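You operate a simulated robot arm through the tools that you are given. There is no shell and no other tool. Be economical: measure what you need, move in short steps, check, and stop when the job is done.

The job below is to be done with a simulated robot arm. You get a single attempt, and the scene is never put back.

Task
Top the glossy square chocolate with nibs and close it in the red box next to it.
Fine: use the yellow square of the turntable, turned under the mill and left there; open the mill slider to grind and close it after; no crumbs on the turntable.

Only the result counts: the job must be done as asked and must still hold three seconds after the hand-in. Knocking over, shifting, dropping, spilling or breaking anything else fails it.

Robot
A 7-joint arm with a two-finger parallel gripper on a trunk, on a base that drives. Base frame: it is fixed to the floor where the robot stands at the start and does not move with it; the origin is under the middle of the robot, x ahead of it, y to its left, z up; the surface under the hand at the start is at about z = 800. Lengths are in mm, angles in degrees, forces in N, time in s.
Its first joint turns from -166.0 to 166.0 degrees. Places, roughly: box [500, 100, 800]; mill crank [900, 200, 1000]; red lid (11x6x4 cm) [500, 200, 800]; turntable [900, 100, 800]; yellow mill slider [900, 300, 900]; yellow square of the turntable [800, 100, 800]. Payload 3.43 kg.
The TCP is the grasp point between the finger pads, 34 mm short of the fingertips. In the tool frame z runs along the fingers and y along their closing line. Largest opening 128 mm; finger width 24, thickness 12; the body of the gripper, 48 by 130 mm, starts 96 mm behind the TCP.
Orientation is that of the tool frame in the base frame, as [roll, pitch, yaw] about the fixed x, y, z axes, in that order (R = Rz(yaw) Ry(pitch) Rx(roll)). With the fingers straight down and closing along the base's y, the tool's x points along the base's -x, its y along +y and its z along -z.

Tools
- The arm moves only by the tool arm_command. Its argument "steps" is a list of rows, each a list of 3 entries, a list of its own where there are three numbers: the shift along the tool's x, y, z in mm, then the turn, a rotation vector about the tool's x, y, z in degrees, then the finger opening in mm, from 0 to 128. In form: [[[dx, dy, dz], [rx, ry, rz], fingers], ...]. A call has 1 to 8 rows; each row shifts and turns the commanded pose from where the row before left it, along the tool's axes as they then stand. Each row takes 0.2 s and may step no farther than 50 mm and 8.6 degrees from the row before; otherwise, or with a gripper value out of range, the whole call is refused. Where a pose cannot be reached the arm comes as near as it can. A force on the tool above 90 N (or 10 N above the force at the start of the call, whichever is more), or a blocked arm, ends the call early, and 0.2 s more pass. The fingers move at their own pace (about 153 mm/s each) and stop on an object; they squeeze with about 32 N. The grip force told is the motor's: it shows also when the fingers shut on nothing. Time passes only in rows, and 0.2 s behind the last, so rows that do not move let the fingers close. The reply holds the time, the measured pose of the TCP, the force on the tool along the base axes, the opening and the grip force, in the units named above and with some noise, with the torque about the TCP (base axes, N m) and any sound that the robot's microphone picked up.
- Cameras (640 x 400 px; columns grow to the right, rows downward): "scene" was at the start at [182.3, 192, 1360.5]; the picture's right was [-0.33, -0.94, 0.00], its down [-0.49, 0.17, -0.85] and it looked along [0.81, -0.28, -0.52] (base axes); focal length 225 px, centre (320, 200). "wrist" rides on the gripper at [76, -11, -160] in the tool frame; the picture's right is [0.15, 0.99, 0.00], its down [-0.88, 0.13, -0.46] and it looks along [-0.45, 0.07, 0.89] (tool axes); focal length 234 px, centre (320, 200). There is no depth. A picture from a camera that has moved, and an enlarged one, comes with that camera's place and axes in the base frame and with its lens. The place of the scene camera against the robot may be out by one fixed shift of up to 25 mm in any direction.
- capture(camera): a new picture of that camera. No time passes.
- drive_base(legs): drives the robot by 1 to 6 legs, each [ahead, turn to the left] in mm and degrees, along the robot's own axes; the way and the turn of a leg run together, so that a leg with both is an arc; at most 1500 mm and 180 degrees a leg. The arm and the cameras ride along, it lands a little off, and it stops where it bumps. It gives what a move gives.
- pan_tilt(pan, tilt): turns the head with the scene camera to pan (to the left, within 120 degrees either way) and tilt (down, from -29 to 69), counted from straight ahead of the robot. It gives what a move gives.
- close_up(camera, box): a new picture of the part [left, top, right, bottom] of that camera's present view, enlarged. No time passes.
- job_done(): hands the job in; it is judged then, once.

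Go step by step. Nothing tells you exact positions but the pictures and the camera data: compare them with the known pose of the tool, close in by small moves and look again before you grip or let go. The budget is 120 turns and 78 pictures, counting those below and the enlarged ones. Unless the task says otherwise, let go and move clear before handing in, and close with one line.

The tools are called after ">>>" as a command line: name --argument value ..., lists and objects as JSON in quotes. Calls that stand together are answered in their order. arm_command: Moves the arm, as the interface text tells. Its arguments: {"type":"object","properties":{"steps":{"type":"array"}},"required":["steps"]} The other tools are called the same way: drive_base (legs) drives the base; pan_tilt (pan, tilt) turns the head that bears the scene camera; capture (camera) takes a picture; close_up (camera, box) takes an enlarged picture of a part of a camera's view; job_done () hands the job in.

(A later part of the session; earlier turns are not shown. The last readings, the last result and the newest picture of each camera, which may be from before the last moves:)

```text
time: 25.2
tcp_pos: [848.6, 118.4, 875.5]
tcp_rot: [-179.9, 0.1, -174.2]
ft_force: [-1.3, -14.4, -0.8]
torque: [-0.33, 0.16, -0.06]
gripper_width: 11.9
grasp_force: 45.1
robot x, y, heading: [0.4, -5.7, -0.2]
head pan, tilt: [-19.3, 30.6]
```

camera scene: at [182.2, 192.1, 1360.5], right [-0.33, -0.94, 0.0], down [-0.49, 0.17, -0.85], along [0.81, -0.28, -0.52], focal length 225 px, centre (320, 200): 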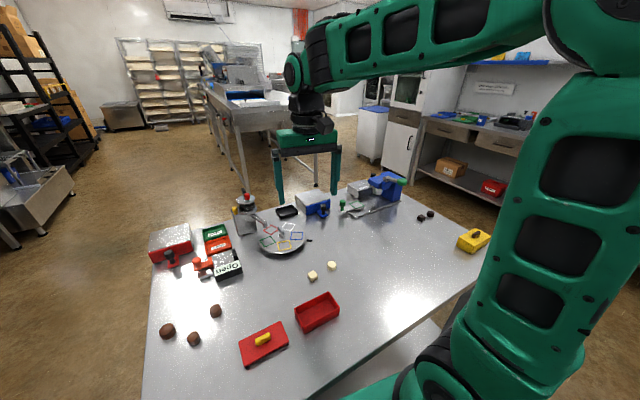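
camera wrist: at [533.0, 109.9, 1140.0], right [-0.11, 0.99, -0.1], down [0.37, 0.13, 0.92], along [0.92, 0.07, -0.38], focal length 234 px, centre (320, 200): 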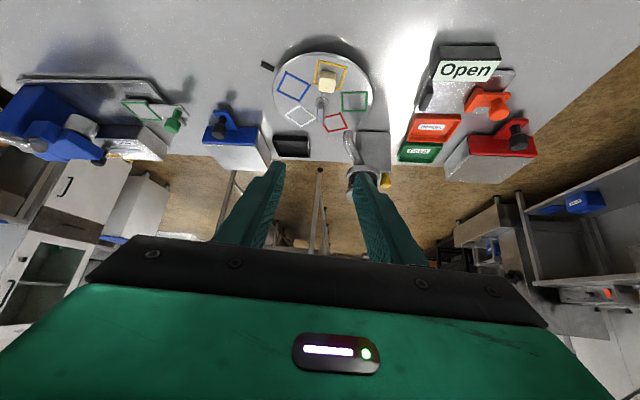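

The bar is gripped (11.9 mm), with a side load of 14 N; I'll ease 1.5 mm in -y, then begin turning clockwise slowly.

>>> arm_command --steps '[[[0, -1.5, 0], [0, 0, 0], 0], [[0, 0, 0], [0, 0, 4], 0], [[0, 0, 0], [0, 0, 6], 0], [[0, 0, 0], [0, 0, 6], 0], [[0, 0, 0], [0, 0, 0], 0]]'

>>> close_up --camera "scene" --box '[230, 195, 326, 255]'

```text
time: 26.4
tcp_pos: [849.2, 119.1, 875.1]
tcp_rot: [180.0, 0.1, 170.0]
ft_force: [-5.6, -7.3, -0.7]
torque: [-0.02, 0.96, -0.05]
gripper_width: 11.9
grasp_force: 44.9
robot x, y, heading: [4.5, -7.4, -0.2]
head pan, tilt: [-19.3, 30.6]
```

```text
6.67 times, centred on (278, 225) of scene
camera zoom: at [182.3, 191.8, 1360.6], right [-0.33, -0.94, 0.0], down [-0.49, 0.17, -0.85], along [0.81, -0.28, -0.52], focal length 1499 px, centre (600, 33)
```

zoom: 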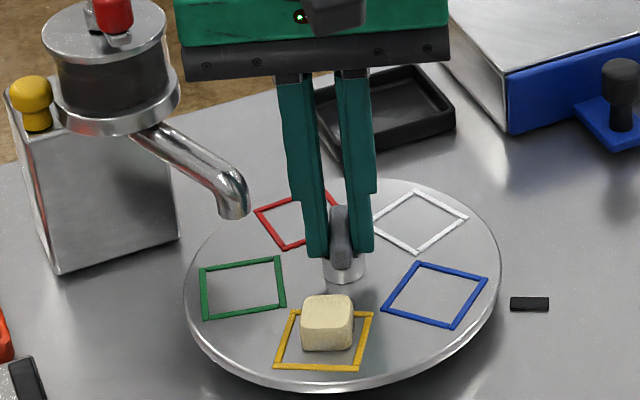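

The disc turns with the hand, and the chocolate rides along. Continuing clockwise.

>>> arm_command --steps '[[[0, 0, 0], [0, 0, 6], 0], [[0, 0, 0], [0, 0, 6], 0], [[0, 0, 0], [0, 0, 6], 0], [[0, 0, 0], [0, 0, 6], 0], [[0, 0, 0], [0, 0, 6], 0], [[0, 0, 0], [0, 0, 6], 0], [[0, 0, 0], [0, 0, 0], 0]]'

>>> arm_command --steps '[[[0, 0, 0], [0, 0, 6], 0], [[0, 0, 0], [0, 0, 6], 0], [[0, 0, 0], [0, 0, 6], 0], [[0, 0, 0], [0, 0, 6], 0], [[0, 0, 0], [0, 0, 6], 0], [[0, 0, 0], [0, 0, 0], 0]]'

>>> close_up --camera "scene" --box '[230, 195, 326, 255]'

```text
time: 28.0
tcp_pos: [849.3, 120.3, 876.2]
tcp_rot: [179.9, 0.1, 134.0]
ft_force: [-0.9, 8.2, -5.4]
torque: [0.22, 0.08, -0.03]
gripper_width: 11.6
grasp_force: 45.6
robot x, y, heading: [-0.1, -2.8, 0.2]
head pan, tilt: [-19.3, 30.6]
```

```text
time: 29.4
tcp_pos: [849.7, 121.4, 876.3]
tcp_rot: [179.8, 0.0, 104.1]
ft_force: [22.4, 26.8, -4.9]
torque: [1.1, -0.26, 0.06]
gripper_width: 11.9
grasp_force: 44.9
robot x, y, heading: [-0.5, -5.3, 0.1]
head pan, tilt: [-19.3, 30.6]
```

```text
6.67 times, centred on (278, 225) of scene
camera zoom: at [183.5, 193.0, 1360.2], right [-0.33, -0.94, 0.01], down [-0.49, 0.17, -0.85], along [0.81, -0.28, -0.52], focal length 1499 px, centre (600, 33)
```

zoom: 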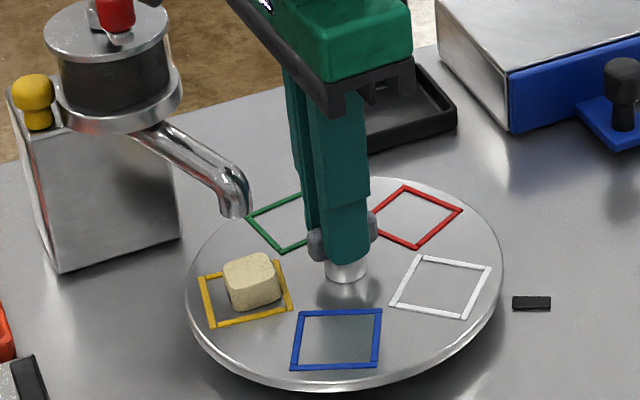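

Yellow is at ~94°, spout at ~65°. I'll ease the side load and turn another 28°.

>>> arm_command --steps '[[[0.7, 1.2, 0], [0, 0, 6], 0], [[0, 0, 0], [0, 0, 6], 0], [[0, 0, 0], [0, 0, 6], 0], [[0, 0, 0], [0, 0, 5], 0], [[0, 0, 0], [0, 0, 5], 0], [[0, 0, 0], [0, 0, 0], 0]]'

>>> close_up --camera "scene" --box '[240, 200, 304, 240]'

>>> capture --camera "wrist"

```text
time: 30.8
tcp_pos: [851.2, 121.9, 875.7]
tcp_rot: [179.7, 0.0, 76.0]
ft_force: [31.8, 20.7, 6.3]
torque: [0.67, -0.57, 0.05]
gripper_width: 11.8
grasp_force: 45.8
robot x, y, heading: [0.1, -4.5, 0.1]
head pan, tilt: [-19.3, 30.6]
```

```text
10.00 times, centred on (272, 220) of scene
camera zoom: at [183.4, 192.8, 1360.3], right [-0.33, -0.94, 0.01], down [-0.49, 0.17, -0.85], along [0.81, -0.28, -0.52], focal length 2249 px, centre (800, 0)
```

zoom: 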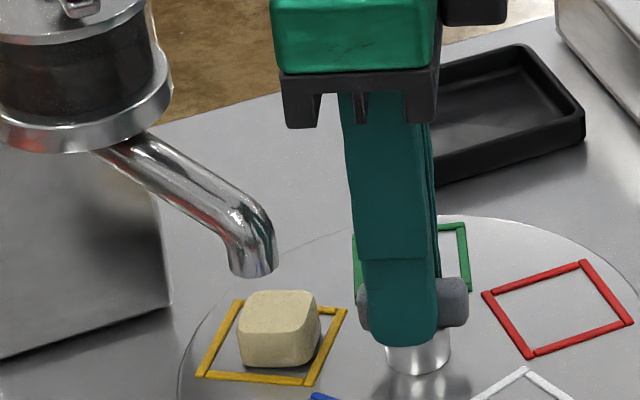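

```text
32 pictures are left
camera wrist: at [857.9, 197.6, 1035.6], right [1.0, -0.1, 0.0], down [-0.09, -0.89, 0.46], along [-0.04, -0.45, -0.89], focal length 234 px, centre (320, 200)
```

wrist: 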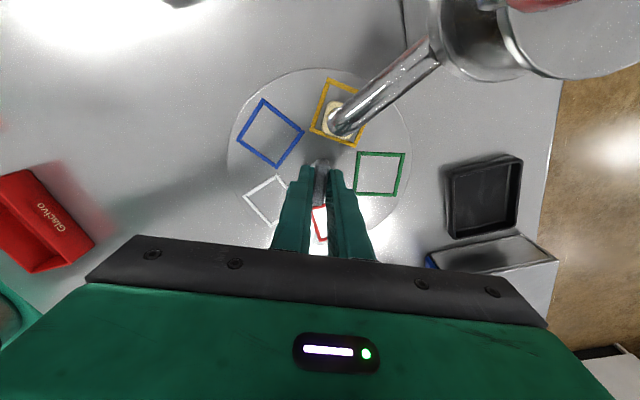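

The wrist view now shows the spout over the chocolate; enlarging to check alignment.

>>> close_up --camera "wrist" --box '[288, 70, 384, 160]'

>>> close_up --camera "wrist" --box '[400, 0, 560, 100]'

```text
4.44 times, centred on (336, 115) of wrist
camera zoom: at [857.9, 197.6, 1035.6], right [1.0, -0.1, 0.0], down [-0.09, -0.89, 0.46], along [-0.04, -0.45, -0.89], focal length 1041 px, centre (249, 578)
```

zoom: 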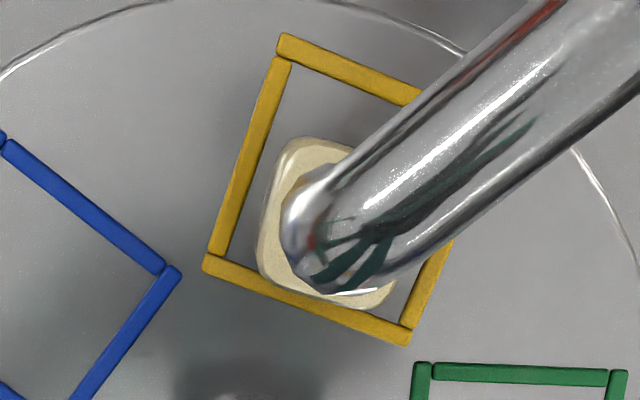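

```text
4.00 times, centred on (480, 50) of wrist
camera zoom: at [857.9, 197.6, 1035.6], right [1.0, -0.1, 0.0], down [-0.09, -0.89, 0.46], along [-0.04, -0.45, -0.89], focal length 937 px, centre (-320, 800)
```

zoom: 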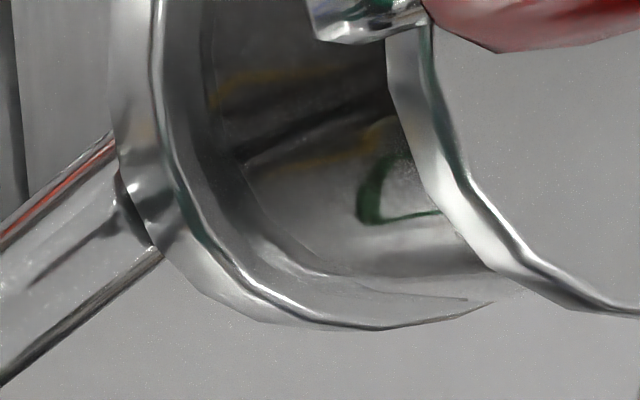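

The yellow frame is centred under the spout, but the chocolate sits ~4–5 mm inward of the spout axis, risking crumbs. I'll turn back 72°, shift it outward, and return.

>>> arm_command --steps '[[[0, 0, 0], [0, 0, -6], 0], [[0, 0, 0], [0, 0, -7], 0], [[0, 0, 0], [0, 0, -7], 0], [[0, 0, 0], [0, 0, -7], 0], [[0, 0, 0], [0, 0, -7], 0], [[0, 0, 0], [0, 0, -7], 0], [[-0.7, -1.2, 0], [0, 0, -7], 0], [[0, 0, 0], [0, 0, 0], 0]]'

>>> arm_command --steps '[[[0, 0, 0], [0, 0, -7], 0], [[0, 0, 0], [0, 0, -7], 0], [[0, 0, 0], [0, 0, -7], 0], [[0, 0, 0], [0, 0, -3], 0], [[0, 0, 0], [0, 0, 0], 0]]'

```text
time: 32.6
tcp_pos: [849.2, 121.2, 875.9]
tcp_rot: [179.9, 0.0, 124.2]
ft_force: [21.6, 25.6, 8.8]
torque: [0.47, -0.53, 0.12]
gripper_width: 11.8
grasp_force: 45.2
robot x, y, heading: [0.7, -5.3, 0.1]
head pan, tilt: [-19.3, 30.6]
```

```text
time: 33.8
tcp_pos: [849.2, 119.9, 875.6]
tcp_rot: [-179.9, 0.1, 148.1]
ft_force: [13.4, 24.2, 12.4]
torque: [1.01, 0.22, 0.12]
gripper_width: 11.7
grasp_force: 44.8
robot x, y, heading: [1.0, -6.9, 0.1]
head pan, tilt: [-19.3, 30.6]
```

Release the bar, rise, and move above the chocolate (now ≈(813,154)) with yaw 142 to match its edges.

>>> arm_command --steps '[[[0, 0, 0], [0, 0, 0], 20], [[0, 0, 0], [0, 0, 0], 45], [[0, 0, -30], [0, 0, 0], 45], [[0, 0, -30], [0, 0, 6], 45], [[25, 2.5, 0], [0, 0, 0], 45], [[22, 2.5, 0], [0, 0, 0], 45], [[0, 0, 0], [0, 0, 0], 45], [[0, 0, 0], [0, 0, 0], 45]]'

>>> close_up --camera "wrist" --box '[224, 110, 416, 230]'

```text
time: 35.6
tcp_pos: [816.1, 152.2, 935.1]
tcp_rot: [-179.9, 0.2, 142.1]
ft_force: [0.0, 0.7, -0.7]
torque: [0.01, 0.01, 0.01]
gripper_width: 45.2
grasp_force: 0.2
robot x, y, heading: [0.5, -4.3, -0.2]
head pan, tilt: [-19.3, 30.6]
```

```text
3.33 times, centred on (320, 170) of wrist
camera zoom: at [748.3, 190.3, 1095.1], right [0.49, 0.87, 0.0], down [0.77, -0.44, 0.46], along [0.4, -0.23, -0.89], focal length 781 px, centre (320, 300)
```

zoom: 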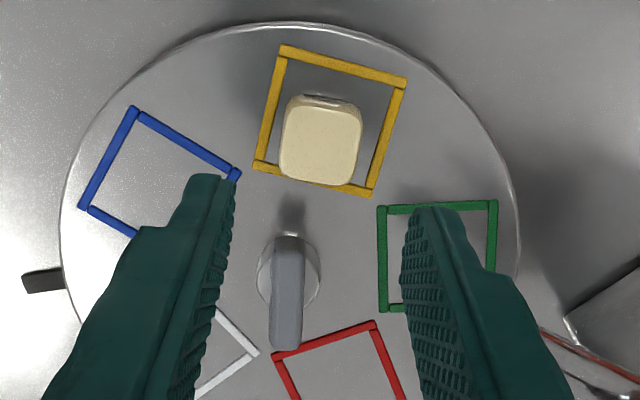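

The chocolate is ~2–4 mm inward of the frame centre. I'll descend, grip, lift 2 mm, shift outward and set it down.

>>> arm_command --steps '[[[5.5, 1.5, 25], [0, 0, 0], 45], [[0, 0, 25], [0, 0, 0], 45], [[0, 0, 20], [0, 0, 0], 45], [[0, 0, 3.5], [0, 0, 0], 45], [[0, 0, 0], [0, 0, 0], 30], [[0, 0, 0], [0, 0, 0], 15], [[0, 0, 0], [0, 0, 0], 15]]'

>>> arm_command --steps '[[[0, 0, -2], [0, 0, 0], 15], [[3.3, 0, 0], [0, 0, 0], 15], [[0, 0, 0], [0, 0, 0], 15], [[0, 0, 2], [0, 0, 0], 15], [[0, 0, 0], [0, 0, 0], 15], [[0, 0, 0], [0, 0, 0], 35]]'

>>> arm_command --steps '[[[0, 0, 0], [0, 0, 0], 45], [[0, 0, -25], [0, 0, 0], 45], [[0, 0, -50], [0, 0, 0], 45], [[0, 0, 0], [0, 0, 0], 45]]'

>>> close_up --camera "wrist" --box '[224, 110, 416, 230]'

```text
time: 37.2
tcp_pos: [811.2, 157.7, 862.2]
tcp_rot: [-180.0, 0.1, 142.0]
ft_force: [1.3, 0.2, 0.8]
torque: [-0.01, 0.0, 0.03]
gripper_width: 25.3
grasp_force: 31.8
robot x, y, heading: [3.6, -8.9, -0.2]
head pan, tilt: [-19.3, 30.6]
```

```text
time: 38.6
tcp_pos: [808.5, 158.2, 863.1]
tcp_rot: [179.9, 0.1, 141.9]
ft_force: [0.2, 0.7, 0.4]
torque: [-0.04, -0.01, 0.01]
gripper_width: 34.7
grasp_force: 0.0
robot x, y, heading: [1.0, -5.8, 0.0]
head pan, tilt: [-19.3, 30.6]
```

```text
time: 39.6
tcp_pos: [810.7, 158.8, 938.9]
tcp_rot: [180.0, 0.0, 142.1]
ft_force: [-0.2, -0.5, -0.8]
torque: [0.0, 0.0, 0.01]
gripper_width: 44.9
grasp_force: 0.0
robot x, y, heading: [-1.2, -3.7, -0.0]
head pan, tilt: [-19.3, 30.6]
```

```text
3.33 times, centred on (320, 170) of wrist
camera zoom: at [743.4, 197.2, 1098.2], right [0.49, 0.87, 0.0], down [0.77, -0.44, 0.46], along [0.4, -0.23, -0.89], focal length 781 px, centre (320, 300)
```

zoom: 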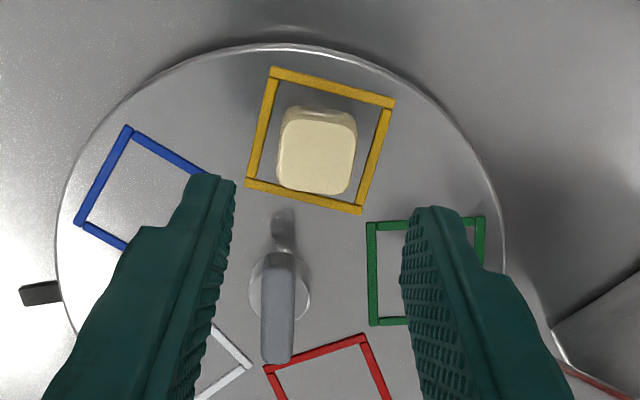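

Now centred in the frame. Back to the bar: return to the earlier grip pose and close.

>>> arm_command --steps '[[[-28, -2.5, 0], [0, 0, 0], 45], [[-27.7, -2.6, 0], [0, 0, 0], 45], [[0, 0, 0], [0, 0, -6], 45], [[0, 0, 30], [0, 0, 0], 45], [[0, 0, 31.5], [0, 0, 0], 45], [[0, 0, 0], [0, 0, 0], 25], [[0, 0, 0], [0, 0, 0], 0], [[0, 0, 0], [0, 0, 0], 0]]'

```text
time: 41.4
tcp_pos: [849.7, 119.8, 875.4]
tcp_rot: [179.9, 0.0, 147.9]
ft_force: [-4.8, -5.4, 0.2]
torque: [-0.24, -0.12, -0.02]
gripper_width: 11.7
grasp_force: 44.5
robot x, y, heading: [2.3, -2.3, 0.1]
head pan, tilt: [-19.3, 30.6]
```

Gripped; turn clockwise 72° again.

>>> arm_command --steps '[[[0, 0, 0], [0, 0, 6], 0], [[0, 0, 0], [0, 0, 7], 0], [[0, 0, 0], [0, 0, 7], 0], [[0, 0, 0], [0, 0, 7], 0], [[0, 0, 0], [0, 0, 7], 0], [[0, 0, 0], [0, 0, 7], 0], [[0, 0, 0], [0, 0, 0], 0]]'

>>> arm_command --steps '[[[0, 0, 0], [0, 0, 7], 0], [[0, 0, 0], [0, 0, 7], 0], [[0, 0, 0], [0, 0, 7], 0], [[0, 0, 0], [0, 0, 6], 0], [[0, 0, 0], [0, 0, 4], 0], [[0, 0, 0], [0, 0, 0], 0]]'

>>> close_up --camera "wrist" --box '[272, 70, 400, 150]'

>>> close_up --camera "scene" --box '[240, 200, 304, 240]'

```text
time: 43.0
tcp_pos: [850.6, 120.5, 875.5]
tcp_rot: [179.9, 0.0, 106.9]
ft_force: [4.7, 2.5, -4.1]
torque: [-0.87, -0.34, -0.05]
gripper_width: 11.8
grasp_force: 45.3
robot x, y, heading: [-1.5, -5.6, 0.3]
head pan, tilt: [-19.3, 30.6]
```

```text
time: 44.4
tcp_pos: [852.5, 121.1, 876.1]
tcp_rot: [179.9, -0.1, 75.9]
ft_force: [26.6, 8.0, -1.8]
torque: [0.47, -0.6, 0.04]
gripper_width: 11.9
grasp_force: 45.1
robot x, y, heading: [3.3, -4.6, -0.2]
head pan, tilt: [-19.3, 30.6]
```

```text
5.00 times, centred on (336, 110) of wrist
camera zoom: at [858.0, 197.3, 1035.7], right [1.0, -0.1, 0.0], down [-0.09, -0.89, 0.46], along [-0.04, -0.45, -0.89], focal length 1171 px, centre (240, 650)
```

zoom: 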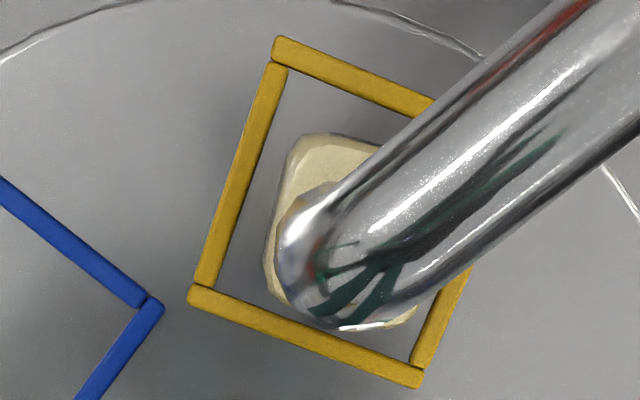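

```text
10.00 times, centred on (272, 220) of scene
camera zoom: at [183.6, 192.4, 1360.3], right [-0.33, -0.94, 0.01], down [-0.49, 0.17, -0.85], along [0.81, -0.28, -0.52], focal length 2249 px, centre (800, 0)
```

zoom: 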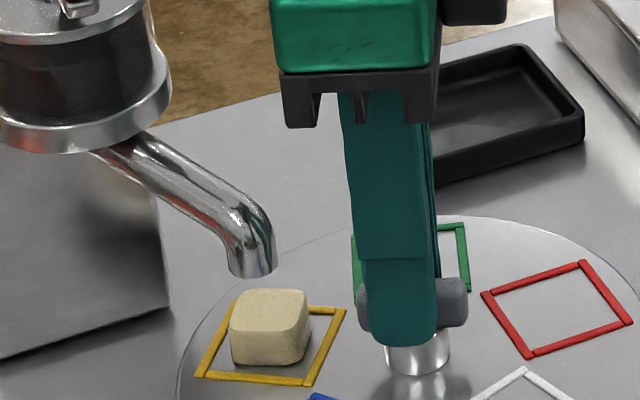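

Spout, frame and chocolate now agree within ~2–3 mm. I'll relieve, release the bar and rise, then study the slider and crank.

>>> arm_command --steps '[[[0.8, 1.3, 0], [0, 0, 0], 0], [[0, 0, 0], [0, 0, 0], 15], [[0, 0, 0], [0, 0, 0], 40], [[0, 0, -40], [0, 0, 0], 40], [[0, 0, -45], [0, 0, 0], 40], [[0, 0, -45], [0, 0, 0], 40], [[-40, 0, -20], [0, 0, 0], 40], [[-45, 0, 0], [0, 0, 0], 40]]'

>>> close_up --camera "scene" --box '[226, 183, 290, 223]'

>>> close_up --camera "wrist" --box '[260, 0, 500, 150]'

```text
time: 46.2
tcp_pos: [831.5, 39.2, 1026.2]
tcp_rot: [179.9, 0.2, 76.1]
ft_force: [-0.1, 0.9, 0.4]
torque: [-0.06, -0.03, -0.01]
gripper_width: 40.1
grasp_force: 0.1
robot x, y, heading: [-0.9, -5.2, 0.0]
head pan, tilt: [-19.3, 30.6]
```

```text
10.00 times, centred on (258, 203) of scene
camera zoom: at [182.6, 192.4, 1360.4], right [-0.33, -0.94, 0.0], down [-0.49, 0.17, -0.85], along [0.81, -0.28, -0.52], focal length 2249 px, centre (940, 170)
```

zoom: 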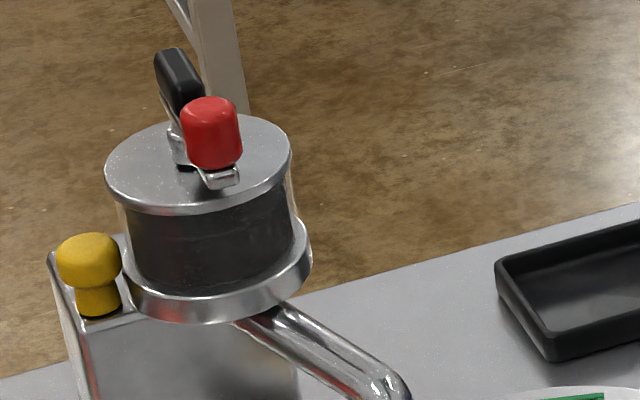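

```text
2.67 times, centred on (380, 75) of wrist
camera zoom: at [836.8, 115.3, 1186.7], right [1.0, -0.09, 0.0], down [-0.08, -0.89, 0.46], along [-0.04, -0.45, -0.89], focal length 624 px, centre (160, 533)
```

zoom: 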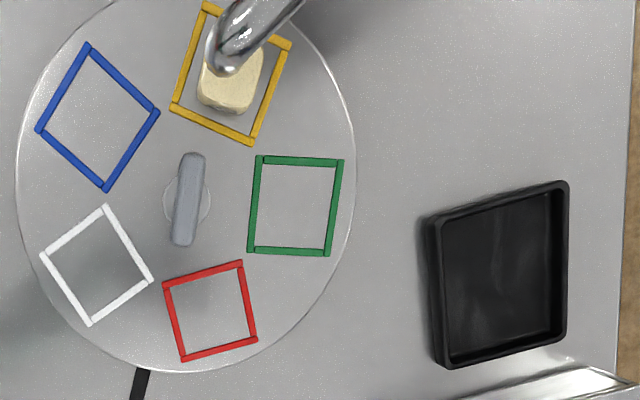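

Good: chocolate sits under the spout inside the yellow frame. I'll move so the wrist camera looks straight down on the mill to learn the crank and slider directions.

>>> arm_command --steps '[[[35, 22, -10], [0, 0, 0], 40], [[35, 22, -10], [0, 0, 0], 40], [[34, 22, -10], [0, 0, 0], 40], [[0, 0, 0], [0, 0, 0], 40]]'

>>> close_up --camera "wrist" --box '[240, 0, 432, 120]'

```text
time: 47.2
tcp_pos: [919.0, 124.8, 1056.7]
tcp_rot: [179.9, 0.0, 76.2]
ft_force: [0.7, 0.3, 0.1]
torque: [-0.01, -0.02, -0.01]
gripper_width: 40.0
grasp_force: 0.1
robot x, y, heading: [-4.0, -7.3, -0.1]
head pan, tilt: [-19.3, 30.6]
```

```text
3.33 times, centred on (336, 60) of wrist
camera zoom: at [926.4, 200.9, 1217.1], right [1.0, -0.1, 0.0], down [-0.09, -0.89, 0.46], along [-0.04, -0.45, -0.89], focal length 781 px, centre (267, 667)
```

zoom: 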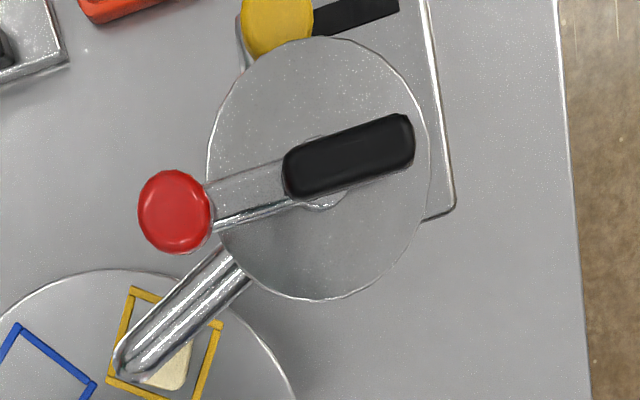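

Clear now: the crank axis is ≈(945,224) with a black grip bar on top and the red knob at ≈(907,216); the yellow slider knob ≈(937,265) has its slot running to +x. These are at the edge of reach, so I'll drive 70 mm ahead.

>>> drive_base --legs '[[70, 0]]'

>>> close_up --camera "scene" --box '[200, 160, 320, 235]'

```text
time: 48.4
tcp_pos: [970.9, 132.0, 1033.9]
tcp_rot: [-179.0, 0.3, 76.8]
ft_force: [-1.4, -0.4, 1.8]
torque: [-0.01, -0.15, -0.02]
gripper_width: 39.8
grasp_force: 0.2
robot x, y, heading: [33.3, -5.3, 1.3]
head pan, tilt: [-19.3, 30.6]
stopped in leg 1: the robot was blocked; the commanded pose is now the measured one
```

```text
5.33 times, centred on (260, 198) of scene
camera zoom: at [172.8, 193.6, 1365.3], right [-0.31, -0.95, 0.0], down [-0.47, 0.16, -0.87], along [0.82, -0.27, -0.5], focal length 1199 px, centre (640, 213)
```

zoom: 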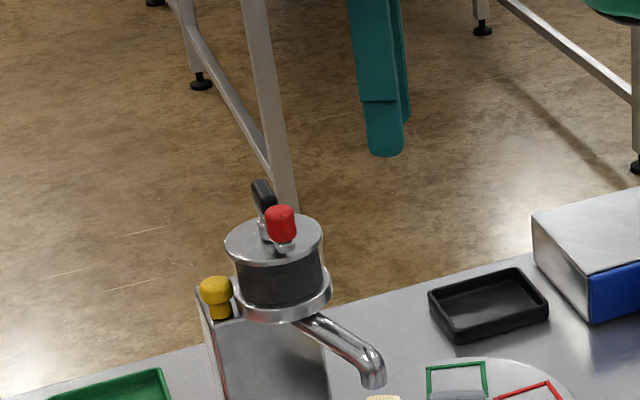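

The base was blocked after ~30 mm. I'll let things settle and check nothing was disturbed.

>>> arm_command --steps '[[[0, 0, -5], [0, 0, 0], 40], [[0, 0, 0], [0, 0, 0], 40], [[0, 0, 0], [0, 0, 0], 40]]'

>>> capture --camera "scene"

>>> close_up --camera "wrist" --box '[160, 0, 416, 160]'

```text
time: 49.2
tcp_pos: [969.5, 131.5, 1039.9]
tcp_rot: [-179.0, 0.3, 76.7]
ft_force: [0.0, 1.0, 0.1]
torque: [0.02, 0.01, 0.0]
gripper_width: 40.0
grasp_force: 0.1
robot x, y, heading: [33.2, -6.3, 1.0]
head pan, tilt: [-19.3, 30.6]
```

```text
21 pictures are left
camera scene: at [173.4, 193.8, 1365.3], right [-0.31, -0.95, 0.0], down [-0.47, 0.16, -0.87], along [0.82, -0.27, -0.5], focal length 225 px, centre (320, 200)
```

scene: 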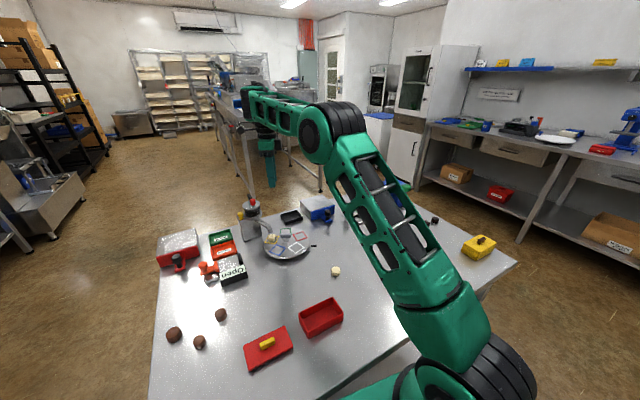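

```text
2.50 times, centred on (288, 80) of wrist
camera zoom: at [978.7, 208.6, 1199.9], right [1.0, -0.09, -0.02], down [-0.07, -0.89, 0.46], along [-0.05, -0.46, -0.89], focal length 585 px, centre (400, 500)
```

zoom: 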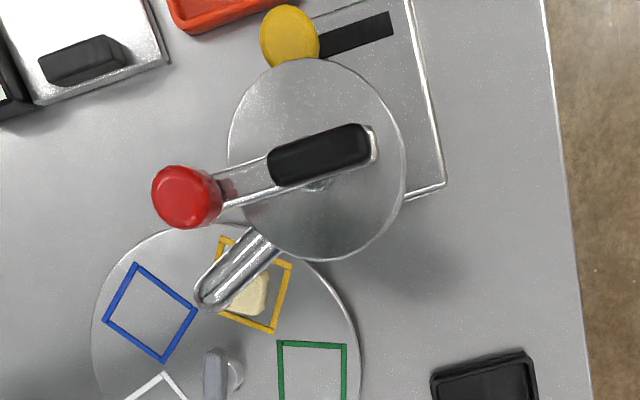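

The scene is undisturbed, but the robot seems to lean slightly against the table; I'll back off 15 mm.

>>> drive_base --legs '[[-15, 0]]'

>>> close_up --camera "wrist" --box '[160, 0, 416, 160]'

```text
time: 49.9
tcp_pos: [958.9, 132.9, 1039.8]
tcp_rot: [-178.8, 0.3, 76.7]
ft_force: [-1.1, 0.1, 0.1]
torque: [0.02, 0.03, 0.0]
gripper_width: 39.7
grasp_force: 0.2
robot x, y, heading: [16.2, -8.6, 1.2]
head pan, tilt: [-19.3, 30.6]
```

```text
2.50 times, centred on (288, 80) of wrist
camera zoom: at [968.8, 208.8, 1198.7], right [1.0, -0.09, -0.02], down [-0.07, -0.89, 0.46], along [-0.06, -0.45, -0.89], focal length 585 px, centre (400, 500)
```

zoom: 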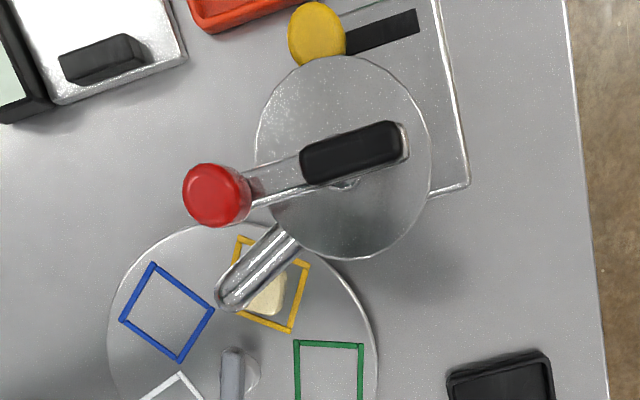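

Table unmoved. Now I'll raise, move over the slider knob (≈(937.5,267)), offset to +y so the fingers clear the mill lid, then check.

>>> arm_command --steps '[[[0, 0, -40], [0, 0, 0], 60], [[44, -18, 0], [0, 0, 0], 60], [[44, -18, 0], [0, 0, 0], 60], [[44, -17.3, 0], [0, 0, 0], 60], [[0, 0, 0], [0, 0, 0], 60], [[0, 0, 0], [0, 0, 0], 60]]'

>>> close_up --camera "scene" --box '[200, 150, 312, 220]'

```text
time: 51.3
tcp_pos: [934.2, 274.8, 1082.3]
tcp_rot: [-179.1, 0.3, 76.7]
ft_force: [-0.2, 0.0, 0.7]
torque: [0.03, 0.0, 0.01]
gripper_width: 59.8
grasp_force: 0.2
robot x, y, heading: [19.0, -4.9, 1.1]
head pan, tilt: [-19.3, 30.6]
```

```text
5.71 times, centred on (256, 185) of scene
camera zoom: at [185.0, 194.1, 1362.0], right [-0.31, -0.95, 0.0], down [-0.49, 0.16, -0.86], along [0.82, -0.27, -0.51], focal length 1285 px, centre (686, 286)
```

zoom: 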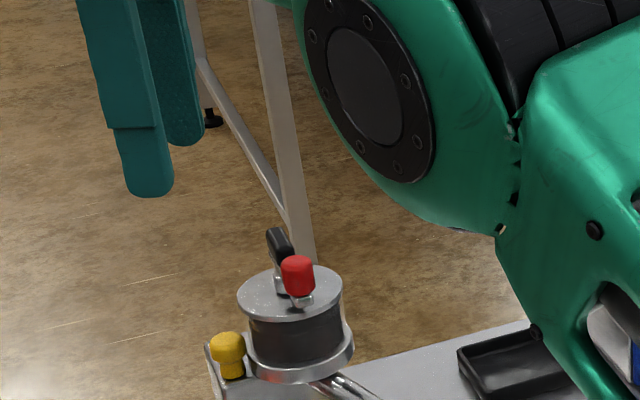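

Reachable. Descend part-way (tips above the knob) and look.

>>> arm_command --steps '[[[-0.5, 3, 40], [0, 0, 0], 55], [[0, 0, 40], [0, 0, 0], 55], [[0, 0, 25], [0, 0, 0], 55], [[0, 0, 0], [0, 0, 0], 55], [[0, 0, 0], [0, 0, 0], 55]]'

>>> close_up --camera "wrist" --box '[192, 60, 448, 220]'

>>> close_up --camera "scene" --box '[200, 180, 280, 230]'

```text
time: 52.5
tcp_pos: [935.2, 272.7, 976.8]
tcp_rot: [-179.1, 0.4, 76.7]
ft_force: [-0.1, 0.3, 0.7]
torque: [0.02, -0.01, 0.01]
gripper_width: 55.0
grasp_force: 0.2
robot x, y, heading: [20.2, -8.1, 1.0]
head pan, tilt: [-19.3, 30.6]
```

```text
2.50 times, centred on (320, 140) of wrist
camera zoom: at [943.4, 349.5, 1136.8], right [1.0, -0.08, -0.02], down [-0.07, -0.89, 0.46], along [-0.05, -0.45, -0.89], focal length 585 px, centre (320, 350)
```

zoom: 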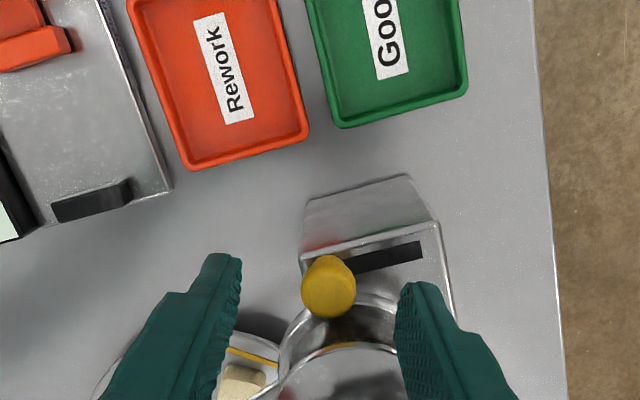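

```text
8.00 times, centred on (240, 205) of scene
camera zoom: at [184.9, 194.1, 1362.0], right [-0.31, -0.95, 0.0], down [-0.49, 0.16, -0.86], along [0.82, -0.27, -0.51], focal length 1799 px, centre (960, 160)
```

zoom: 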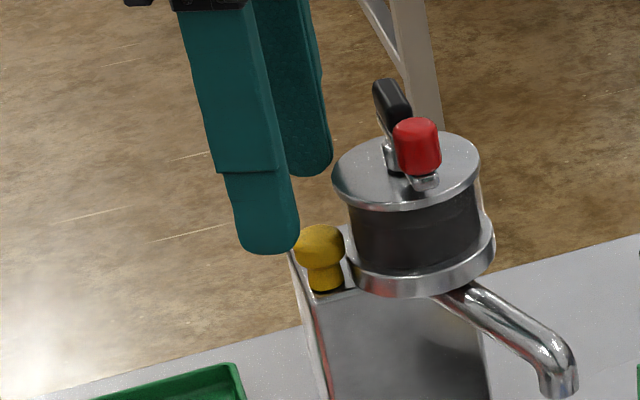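

Aligned in x, and slightly to +y as intended. Lower to the knob and close gently around it.

>>> arm_command --steps '[[[2, 1, 15], [0, 0, 0], 55], [[0, 0, 18], [0, 0, 0], 55], [[0, 0, 0], [0, 0, 0], 55], [[0, 0, 0], [0, 0, 0], 30], [[0, 0, 0], [0, 0, 0], 10], [[0, 0, 0], [0, 0, 0], 10]]'

>>> close_up --camera "scene" --box '[200, 180, 280, 230]'

```text
time: 53.9
tcp_pos: [939.0, 273.9, 945.2]
tcp_rot: [-179.3, 0.2, 76.7]
ft_force: [34.6, 5.1, -0.1]
torque: [0.24, -1.16, 0.49]
gripper_width: 21.4
grasp_force: 44.5
robot x, y, heading: [16.4, -6.4, 1.3]
head pan, tilt: [-19.3, 30.6]
```

```text
8.00 times, centred on (240, 205) of scene
camera zoom: at [186.0, 194.3, 1361.8], right [-0.31, -0.95, 0.0], down [-0.49, 0.16, -0.86], along [0.81, -0.27, -0.51], focal length 1799 px, centre (960, 160)
```

zoom: 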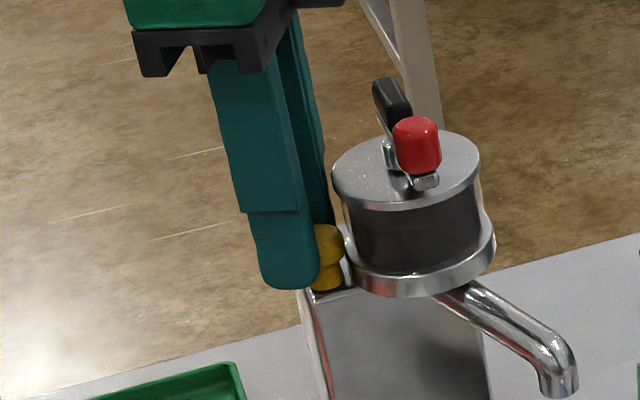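

The knob is gripped (21 mm) and sits against its near stop, so it opens toward +x. Slide it along the slot.

>>> arm_command --steps '[[[2.7, 7.5, 0], [0, 0, 0], 10], [[2.7, 7.5, 0], [0, 0, 0], 10], [[2.7, 7.5, 0], [0, 0, 0], 10], [[1.4, 3.7, 0], [0, 0, 0], 10], [[0, 0, 0], [0, 0, 0], 10]]'

```text
time: 55.1
tcp_pos: [963.4, 278.4, 945.0]
tcp_rot: [-179.0, 0.3, 76.8]
ft_force: [-1.0, 2.6, 2.6]
torque: [-0.08, -0.16, 0.15]
gripper_width: 21.4
grasp_force: 45.6
robot x, y, heading: [24.5, -7.4, 1.2]
head pan, tilt: [-19.3, 30.6]
```

It slides freely (24 mm so far). Continue to its end stop in small steps.

>>> arm_command --steps '[[[1.0, 2.8, 0], [0, 0, 0], 10], [[1.0, 2.8, 0], [0, 0, 0], 10], [[0, 0, 0], [0, 0, 0], 10]]'

>>> arm_command --steps '[[[1.0, 2.8, 0], [0, 0, 0], 10], [[1.0, 2.8, 0], [0, 0, 0], 10], [[0, 0, 0], [0, 0, 0], 10]]'

```text
time: 55.9
tcp_pos: [969.8, 279.3, 944.0]
tcp_rot: [-178.9, 0.3, 77.0]
ft_force: [-3.2, 9.6, 0.7]
torque: [0.09, -0.13, 0.01]
gripper_width: 21.2
grasp_force: 44.9
robot x, y, heading: [21.2, -6.0, 1.2]
head pan, tilt: [-19.3, 30.6]
```

```text
time: 56.7
tcp_pos: [972.9, 279.9, 945.2]
tcp_rot: [-178.7, 0.3, 76.8]
ft_force: [-44.0, 1.7, 2.6]
torque: [-0.19, 0.69, -0.2]
gripper_width: 21.1
grasp_force: 45.0
robot x, y, heading: [16.7, -10.3, 1.1]
head pan, tilt: [-19.3, 30.6]
```

The slider reached its far stop (~32 mm): open. I'll release, rise clear and begin turning the hand to yaw 180 for the crank knob (≈(905,217), z≈966–987).

>>> arm_command --steps '[[[-0.7, -1.9, 0], [0, 0, 0], 10], [[0, 0, 0], [0, 0, 0], 35], [[0, 0, 0], [0, 0, 0], 45], [[0, 0, -45], [0, 0, 0], 45], [[0, 0, -45], [0, 0, 0], 45], [[0, 0, -45], [0, 0, 0], 45], [[0, 0, 0], [0, 0, -8.5], 45], [[0, 0, 0], [0, 0, -8.5], 45]]'

>>> arm_command --steps '[[[-20, -20, 0], [0, 0, -8.5], 45], [[-20, -20, 0], [0, 0, -8.5], 45], [[0, 0, 0], [0, 0, -8.5], 45], [[0, 0, 0], [0, 0, -8.5], 45], [[0, 0, 0], [0, 0, -8.5], 45], [[0, 0, 0], [0, 0, -8.5], 45], [[0, 0, 0], [0, 0, -8.5], 45], [[0, 0, 0], [0, 0, -8.5], 45]]'

>>> arm_command --steps '[[[0, 0, 0], [0, 0, -8.5], 45], [[0, 0, 0], [0, 0, -8.5], 45], [[0, 0, 0], [0, 0, -1], 45], [[0, 0, 0], [0, 0, 0], 45]]'

```text
time: 58.5
tcp_pos: [974.5, 273.9, 1078.7]
tcp_rot: [-179.0, 0.0, 93.8]
ft_force: [0.2, -1.1, -0.3]
torque: [-0.01, 0.04, 0.01]
gripper_width: 45.3
grasp_force: 0.1
out of reach, approached as far as the arm can: row 6
robot x, y, heading: [17.5, -7.0, 1.2]
head pan, tilt: [-19.3, 30.6]
```

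```text
time: 60.3
tcp_pos: [938.3, 227.2, 1077.4]
tcp_rot: [-179.7, -0.9, 161.8]
ft_force: [0.1, 0.4, 0.5]
torque: [0.01, -0.01, -0.01]
gripper_width: 45.0
grasp_force: 0.2
robot x, y, heading: [13.7, -7.9, 1.0]
head pan, tilt: [-19.3, 30.6]
```

```text
time: 61.3
tcp_pos: [938.1, 227.9, 1076.6]
tcp_rot: [-179.9, -1.0, 179.7]
ft_force: [0.1, -0.2, 0.6]
torque: [0.01, 0.01, -0.01]
gripper_width: 44.9
grasp_force: 0.0
robot x, y, heading: [21.7, -5.2, 0.9]
head pan, tilt: [-19.3, 30.6]
```

Now over the mill at yaw 180. Move above the red knob and look.

>>> arm_command --steps '[[[33, -11, 0], [0, 0, 0], 45], [[0, 0, 32], [0, 0, 0], 40], [[0, 0, 0], [0, 0, 0], 40]]'

>>> close_up --camera "wrist" --box '[208, 90, 432, 230]'

>>> close_up --camera "scene" --box '[210, 170, 290, 220]'

```text
time: 62.1
tcp_pos: [904.8, 217.0, 1045.4]
tcp_rot: [179.9, -1.1, 179.7]
ft_force: [0.8, 0.3, 0.2]
torque: [0.04, 0.0, 0.0]
gripper_width: 39.7
grasp_force: 0.0
robot x, y, heading: [17.0, -7.2, 1.1]
head pan, tilt: [-19.3, 30.6]
```

```text
2.86 times, centred on (320, 160) of wrist
camera zoom: at [830.8, 205.9, 1206.2], right [-0.14, 0.99, 0.0], down [0.89, 0.13, 0.44], along [0.44, 0.06, -0.9], focal length 669 px, centre (320, 314)
```

zoom: 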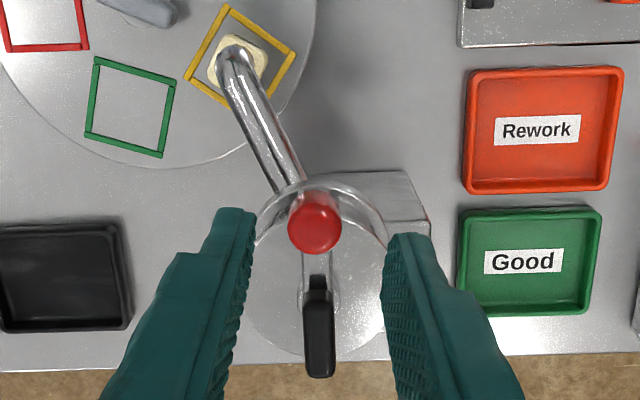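

```text
8.00 times, centred on (250, 195) of scene
camera zoom: at [184.9, 193.9, 1362.0], right [-0.31, -0.95, 0.0], down [-0.49, 0.16, -0.86], along [0.82, -0.27, -0.51], focal length 1799 px, centre (880, 240)
```

zoom: 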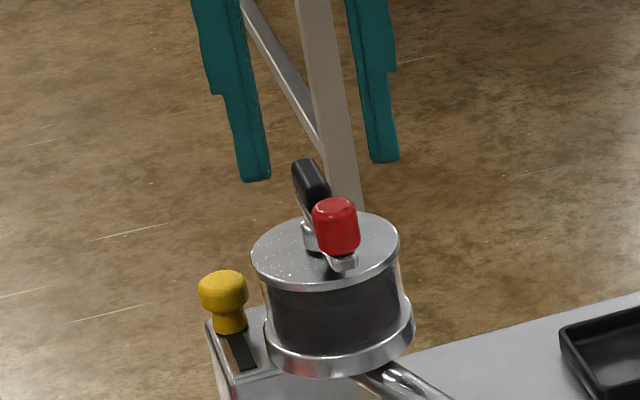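

Slider is clearly open. The knob is between the fingers; lower and grip it.

>>> arm_command --steps '[[[0, -2, 20], [0, 0, 0], 40], [[0, 0, 18], [0, 0, 0], 40], [[0, 0, 0], [0, 0, 0], 40], [[0, 0, 0], [0, 0, 0], 20], [[0, 0, 0], [0, 0, 0], 10], [[0, 0, 0], [0, 0, 0], 10]]'

>>> close_up --camera "scene" --box '[210, 170, 290, 220]'

```text
time: 63.5
tcp_pos: [903.2, 213.3, 1007.2]
tcp_rot: [179.9, -1.0, 179.7]
ft_force: [-2.0, -0.7, -2.0]
torque: [-0.05, -0.34, 0.0]
gripper_width: 18.3
grasp_force: 45.2
robot x, y, heading: [21.4, -4.8, 1.1]
head pan, tilt: [-19.3, 30.6]
```

```text
8.00 times, centred on (250, 195) of scene
camera zoom: at [184.9, 193.9, 1362.0], right [-0.31, -0.95, 0.0], down [-0.49, 0.16, -0.86], along [0.82, -0.27, -0.51], focal length 1799 px, centre (880, 240)
```

zoom: 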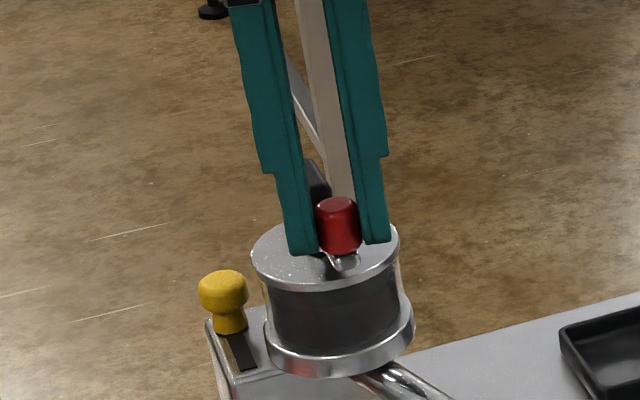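

Knob gripped. I'll try a 30° clockwise arc (axis ≈(945,225), R≈42) and watch the force.

>>> arm_command --steps '[[[1.2, 7.2, 0], [0, 0, 0], 10], [[0, 7.4, 0], [0, 0, 0], 10], [[-1.2, 7.2, 0], [0, 0, 0], 10], [[0, 0, 0], [0, 0, 0], 10]]'

```text
time: 64.5
tcp_pos: [903.6, 234.7, 1006.6]
tcp_rot: [-179.9, -0.9, 179.6]
ft_force: [-2.5, -14.2, -2.2]
torque: [-0.25, 0.56, -0.57]
gripper_width: 18.5
grasp_force: 44.9
robot x, y, heading: [18.1, -9.7, 1.1]
head pan, tilt: [-19.3, 30.6]
```

Turning against light resistance. Continue clockwise.

>>> arm_command --steps '[[[-6.2, 13.2, 0], [0, 0, 0], 10], [[-10.3, 10.3, 0], [0, 0, 0], 10], [[-13.2, 6.2, 0], [0, 0, 0], 10], [[-14.5, 1.3, 0], [0, 0, 0], 10], [[0, 0, 0], [0, 0, 0], 10]]'

>>> close_up --camera "scene" --box '[210, 170, 306, 230]'

```text
time: 65.7
tcp_pos: [947.6, 265.0, 1007.2]
tcp_rot: [-179.8, -1.1, 179.6]
ft_force: [-11.3, -30.3, 0.6]
torque: [-0.69, 0.45, -0.4]
gripper_width: 27.0
grasp_force: 14.9
robot x, y, heading: [18.2, -8.5, 1.1]
head pan, tilt: [-19.3, 30.6]
```

```text
6.67 times, centred on (258, 200) of scene
camera zoom: at [184.5, 192.9, 1362.3], right [-0.31, -0.95, 0.0], down [-0.49, 0.16, -0.86], along [0.82, -0.27, -0.51], focal length 1499 px, centre (733, 200)
```

zoom: 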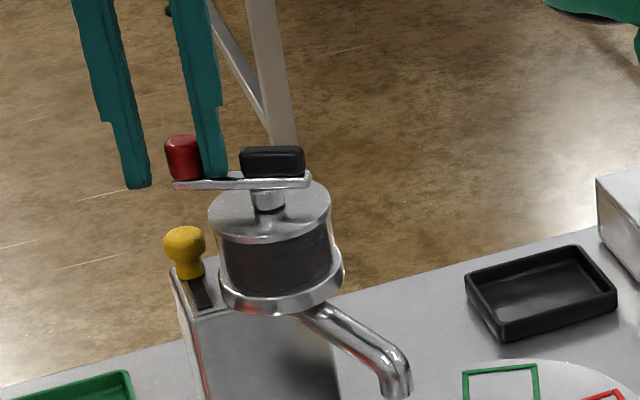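

The fingers have been spread to 27 mm; I'll hold still a moment to see how the grip settles.

>>> arm_command --steps '[[[0, 0, 0], [0, 0, 0], 10], [[0, 0, 0], [0, 0, 0], 10]]'

>>> close_up --camera "wrist" --box '[240, 120, 400, 220]'

```text
time: 66.3
tcp_pos: [946.8, 265.7, 1006.5]
tcp_rot: [-180.0, -1.0, 179.6]
ft_force: [-13.0, -30.9, -4.1]
torque: [-0.67, 0.44, -0.46]
gripper_width: 28.0
grasp_force: 15.6
robot x, y, heading: [20.2, -6.4, 1.2]
head pan, tilt: [-19.3, 30.6]
```

```text
4.00 times, centred on (320, 170) of wrist
camera zoom: at [874.5, 254.8, 1168.5], right [-0.14, 0.99, 0.0], down [0.89, 0.12, 0.44], along [0.44, 0.06, -0.9], focal length 937 px, centre (320, 320)
```

zoom: 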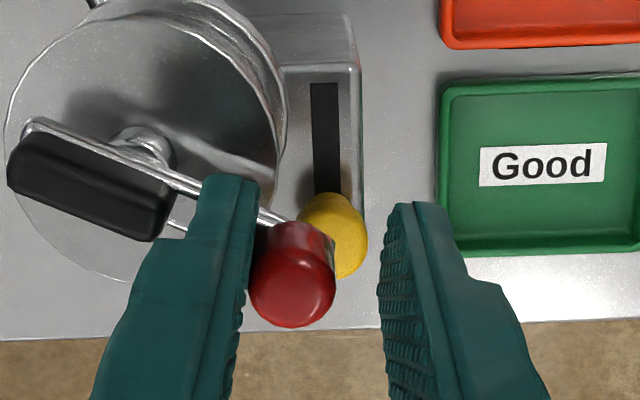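

The true crank radius is ~38 with axis ≈(941.5,225); the knob is at ≈(955.5,260). I'll recentre on it with a slight opening and re-grip.

>>> arm_command --steps '[[[-4, -2.5, 0], [0, 0, 0], 27], [[-4.5, -3, 0], [0, 0, 0], 27], [[0, 0, 0], [0, 0, 0], 27], [[0, 0, 0], [0, 0, 0], 10], [[0, 0, 0], [0, 0, 0], 10]]'

```text
time: 67.5
tcp_pos: [956.6, 260.2, 1006.5]
tcp_rot: [179.9, -1.0, 179.6]
ft_force: [-5.5, -18.1, 3.8]
torque: [-0.41, 0.48, -0.01]
gripper_width: 18.4
grasp_force: 45.2
robot x, y, heading: [17.7, -9.4, 1.0]
head pan, tilt: [-19.3, 30.6]
```

Re-gripped. Refined axis (941,223.5), R 38.5. Continue clockwise.

>>> arm_command --steps '[[[-11.2, -8.3, 0], [0, 0, 0], 10], [[-8.0, -10.7, 0], [0, 0, 0], 10], [[-3.9, -12.8, 0], [0, 0, 0], 10], [[0, 0, 0], [0, 0, 0], 10]]'

```text
time: 68.5
tcp_pos: [982.5, 227.4, 1007.6]
tcp_rot: [180.0, -0.8, 179.4]
ft_force: [35.0, 7.8, 10.6]
torque: [-0.12, -1.14, -0.13]
gripper_width: 18.4
grasp_force: 45.3
robot x, y, heading: [16.7, -7.0, 1.0]
head pan, tilt: [-19.3, 30.6]
```

Reach holds at the far side. Continue.

>>> arm_command --steps '[[[-0.8, -13.3, 0], [0, 0, 0], 10], [[5.2, -12.3, 0], [0, 0, 0], 10], [[9.1, -9.8, 0], [0, 0, 0], 10], [[0, 0, 0], [0, 0, 0], 10]]'

```text
time: 69.5
tcp_pos: [965.4, 193.7, 1006.2]
tcp_rot: [-180.0, -1.2, 179.9]
ft_force: [-9.7, -1.1, 1.2]
torque: [0.21, 1.37, 0.26]
gripper_width: 18.3
grasp_force: 45.1
robot x, y, heading: [17.1, -8.5, 1.1]
head pan, tilt: [-19.3, 30.6]
```

Good. Continue around.

>>> arm_command --steps '[[[12.5, -6.1, 0], [0, 0, 0], 10], [[13.3, -1.6, 0], [0, 0, 0], 10], [[13.0, 3.0, 0], [0, 0, 0], 10], [[11.2, 7.3, 0], [0, 0, 0], 10], [[0, 0, 0], [0, 0, 0], 10]]'

>>> close_up --camera "scene" --box '[210, 180, 306, 240]'

```text
time: 70.7
tcp_pos: [914.9, 194.8, 1007.6]
tcp_rot: [-179.9, -1.3, 179.5]
ft_force: [-17.0, -42.4, -13.3]
torque: [-0.21, 0.71, -0.77]
gripper_width: 34.0
grasp_force: 21.0
robot x, y, heading: [16.3, -7.7, 1.2]
head pan, tilt: [-19.3, 30.6]
```

```text
6.67 times, centred on (258, 210) of scene
camera zoom: at [184.8, 192.0, 1362.4], right [-0.31, -0.95, 0.0], down [-0.49, 0.16, -0.86], along [0.81, -0.27, -0.51], focal length 1499 px, centre (733, 133)
```

zoom: 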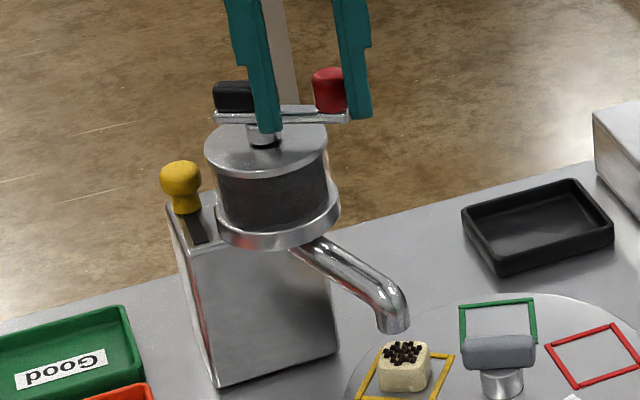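

Nibs are already piled on the chocolate. I'll look closely at how much and whether anything fell beside it.

>>> close_up --camera "scene" --box '[255, 224, 287, 244]'

```text
16.00 times, centred on (271, 234) of scene
camera zoom: at [184.8, 192.0, 1362.4], right [-0.31, -0.95, 0.0], down [-0.49, 0.16, -0.86], along [0.81, -0.27, -0.51], focal length 3598 px, centre (1104, -344)
```

zoom: 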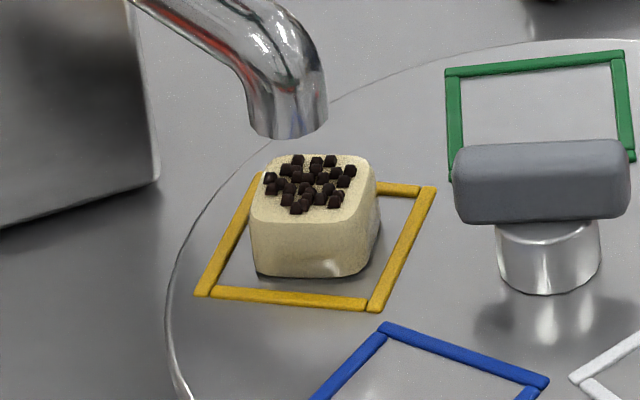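

Beautifully topped with no crumbs, so I stop cranking. I'll lift straight off the knob and turn the hand back to yaw ~77 to close the slider.

>>> arm_command --steps '[[[0, 0, 0], [0, 0, 0], 36], [[0, 0, -40], [0, 0, 0], 36], [[0, 0, -35], [0, 0, 0], 36], [[0, 0, 0], [0, 0, 8.5], 50], [[0, 0, 0], [0, 0, 8.5], 55], [[0, 0, 0], [0, 0, 8.5], 55], [[0, 0, 0], [0, 0, 8.5], 55], [[0, 0, 0], [0, 0, 8.5], 55]]'

>>> arm_command --steps '[[[0, 0, 0], [0, 0, 8.5], 55], [[0, 0, 0], [0, 0, 8.5], 55], [[0, 0, 0], [0, 0, 8.5], 55], [[0, 0, 0], [0, 0, 8.5], 55], [[0, 0, 0], [0, 0, 8.5], 55], [[0, 0, 0], [0, 0, 8.5], 55], [[0, 0, 0], [0, 0, 8.5], 55], [[0, 0, 0], [0, 0, 0], 55]]'

```text
time: 72.5
tcp_pos: [917.5, 196.8, 1083.4]
tcp_rot: [-179.2, -0.7, 137.0]
ft_force: [0.1, -0.2, -0.6]
torque: [-0.01, -0.02, -0.02]
gripper_width: 55.1
grasp_force: 0.1
robot x, y, heading: [18.2, -5.8, 1.1]
head pan, tilt: [-19.3, 30.6]
```

```text
time: 74.3
tcp_pos: [917.1, 196.9, 1083.0]
tcp_rot: [-179.1, 0.2, 77.6]
ft_force: [-0.9, -1.0, 0.5]
torque: [0.01, -0.02, 0.01]
gripper_width: 54.9
grasp_force: 0.0
robot x, y, heading: [19.1, -7.7, 1.1]
head pan, tilt: [-19.3, 30.6]
```

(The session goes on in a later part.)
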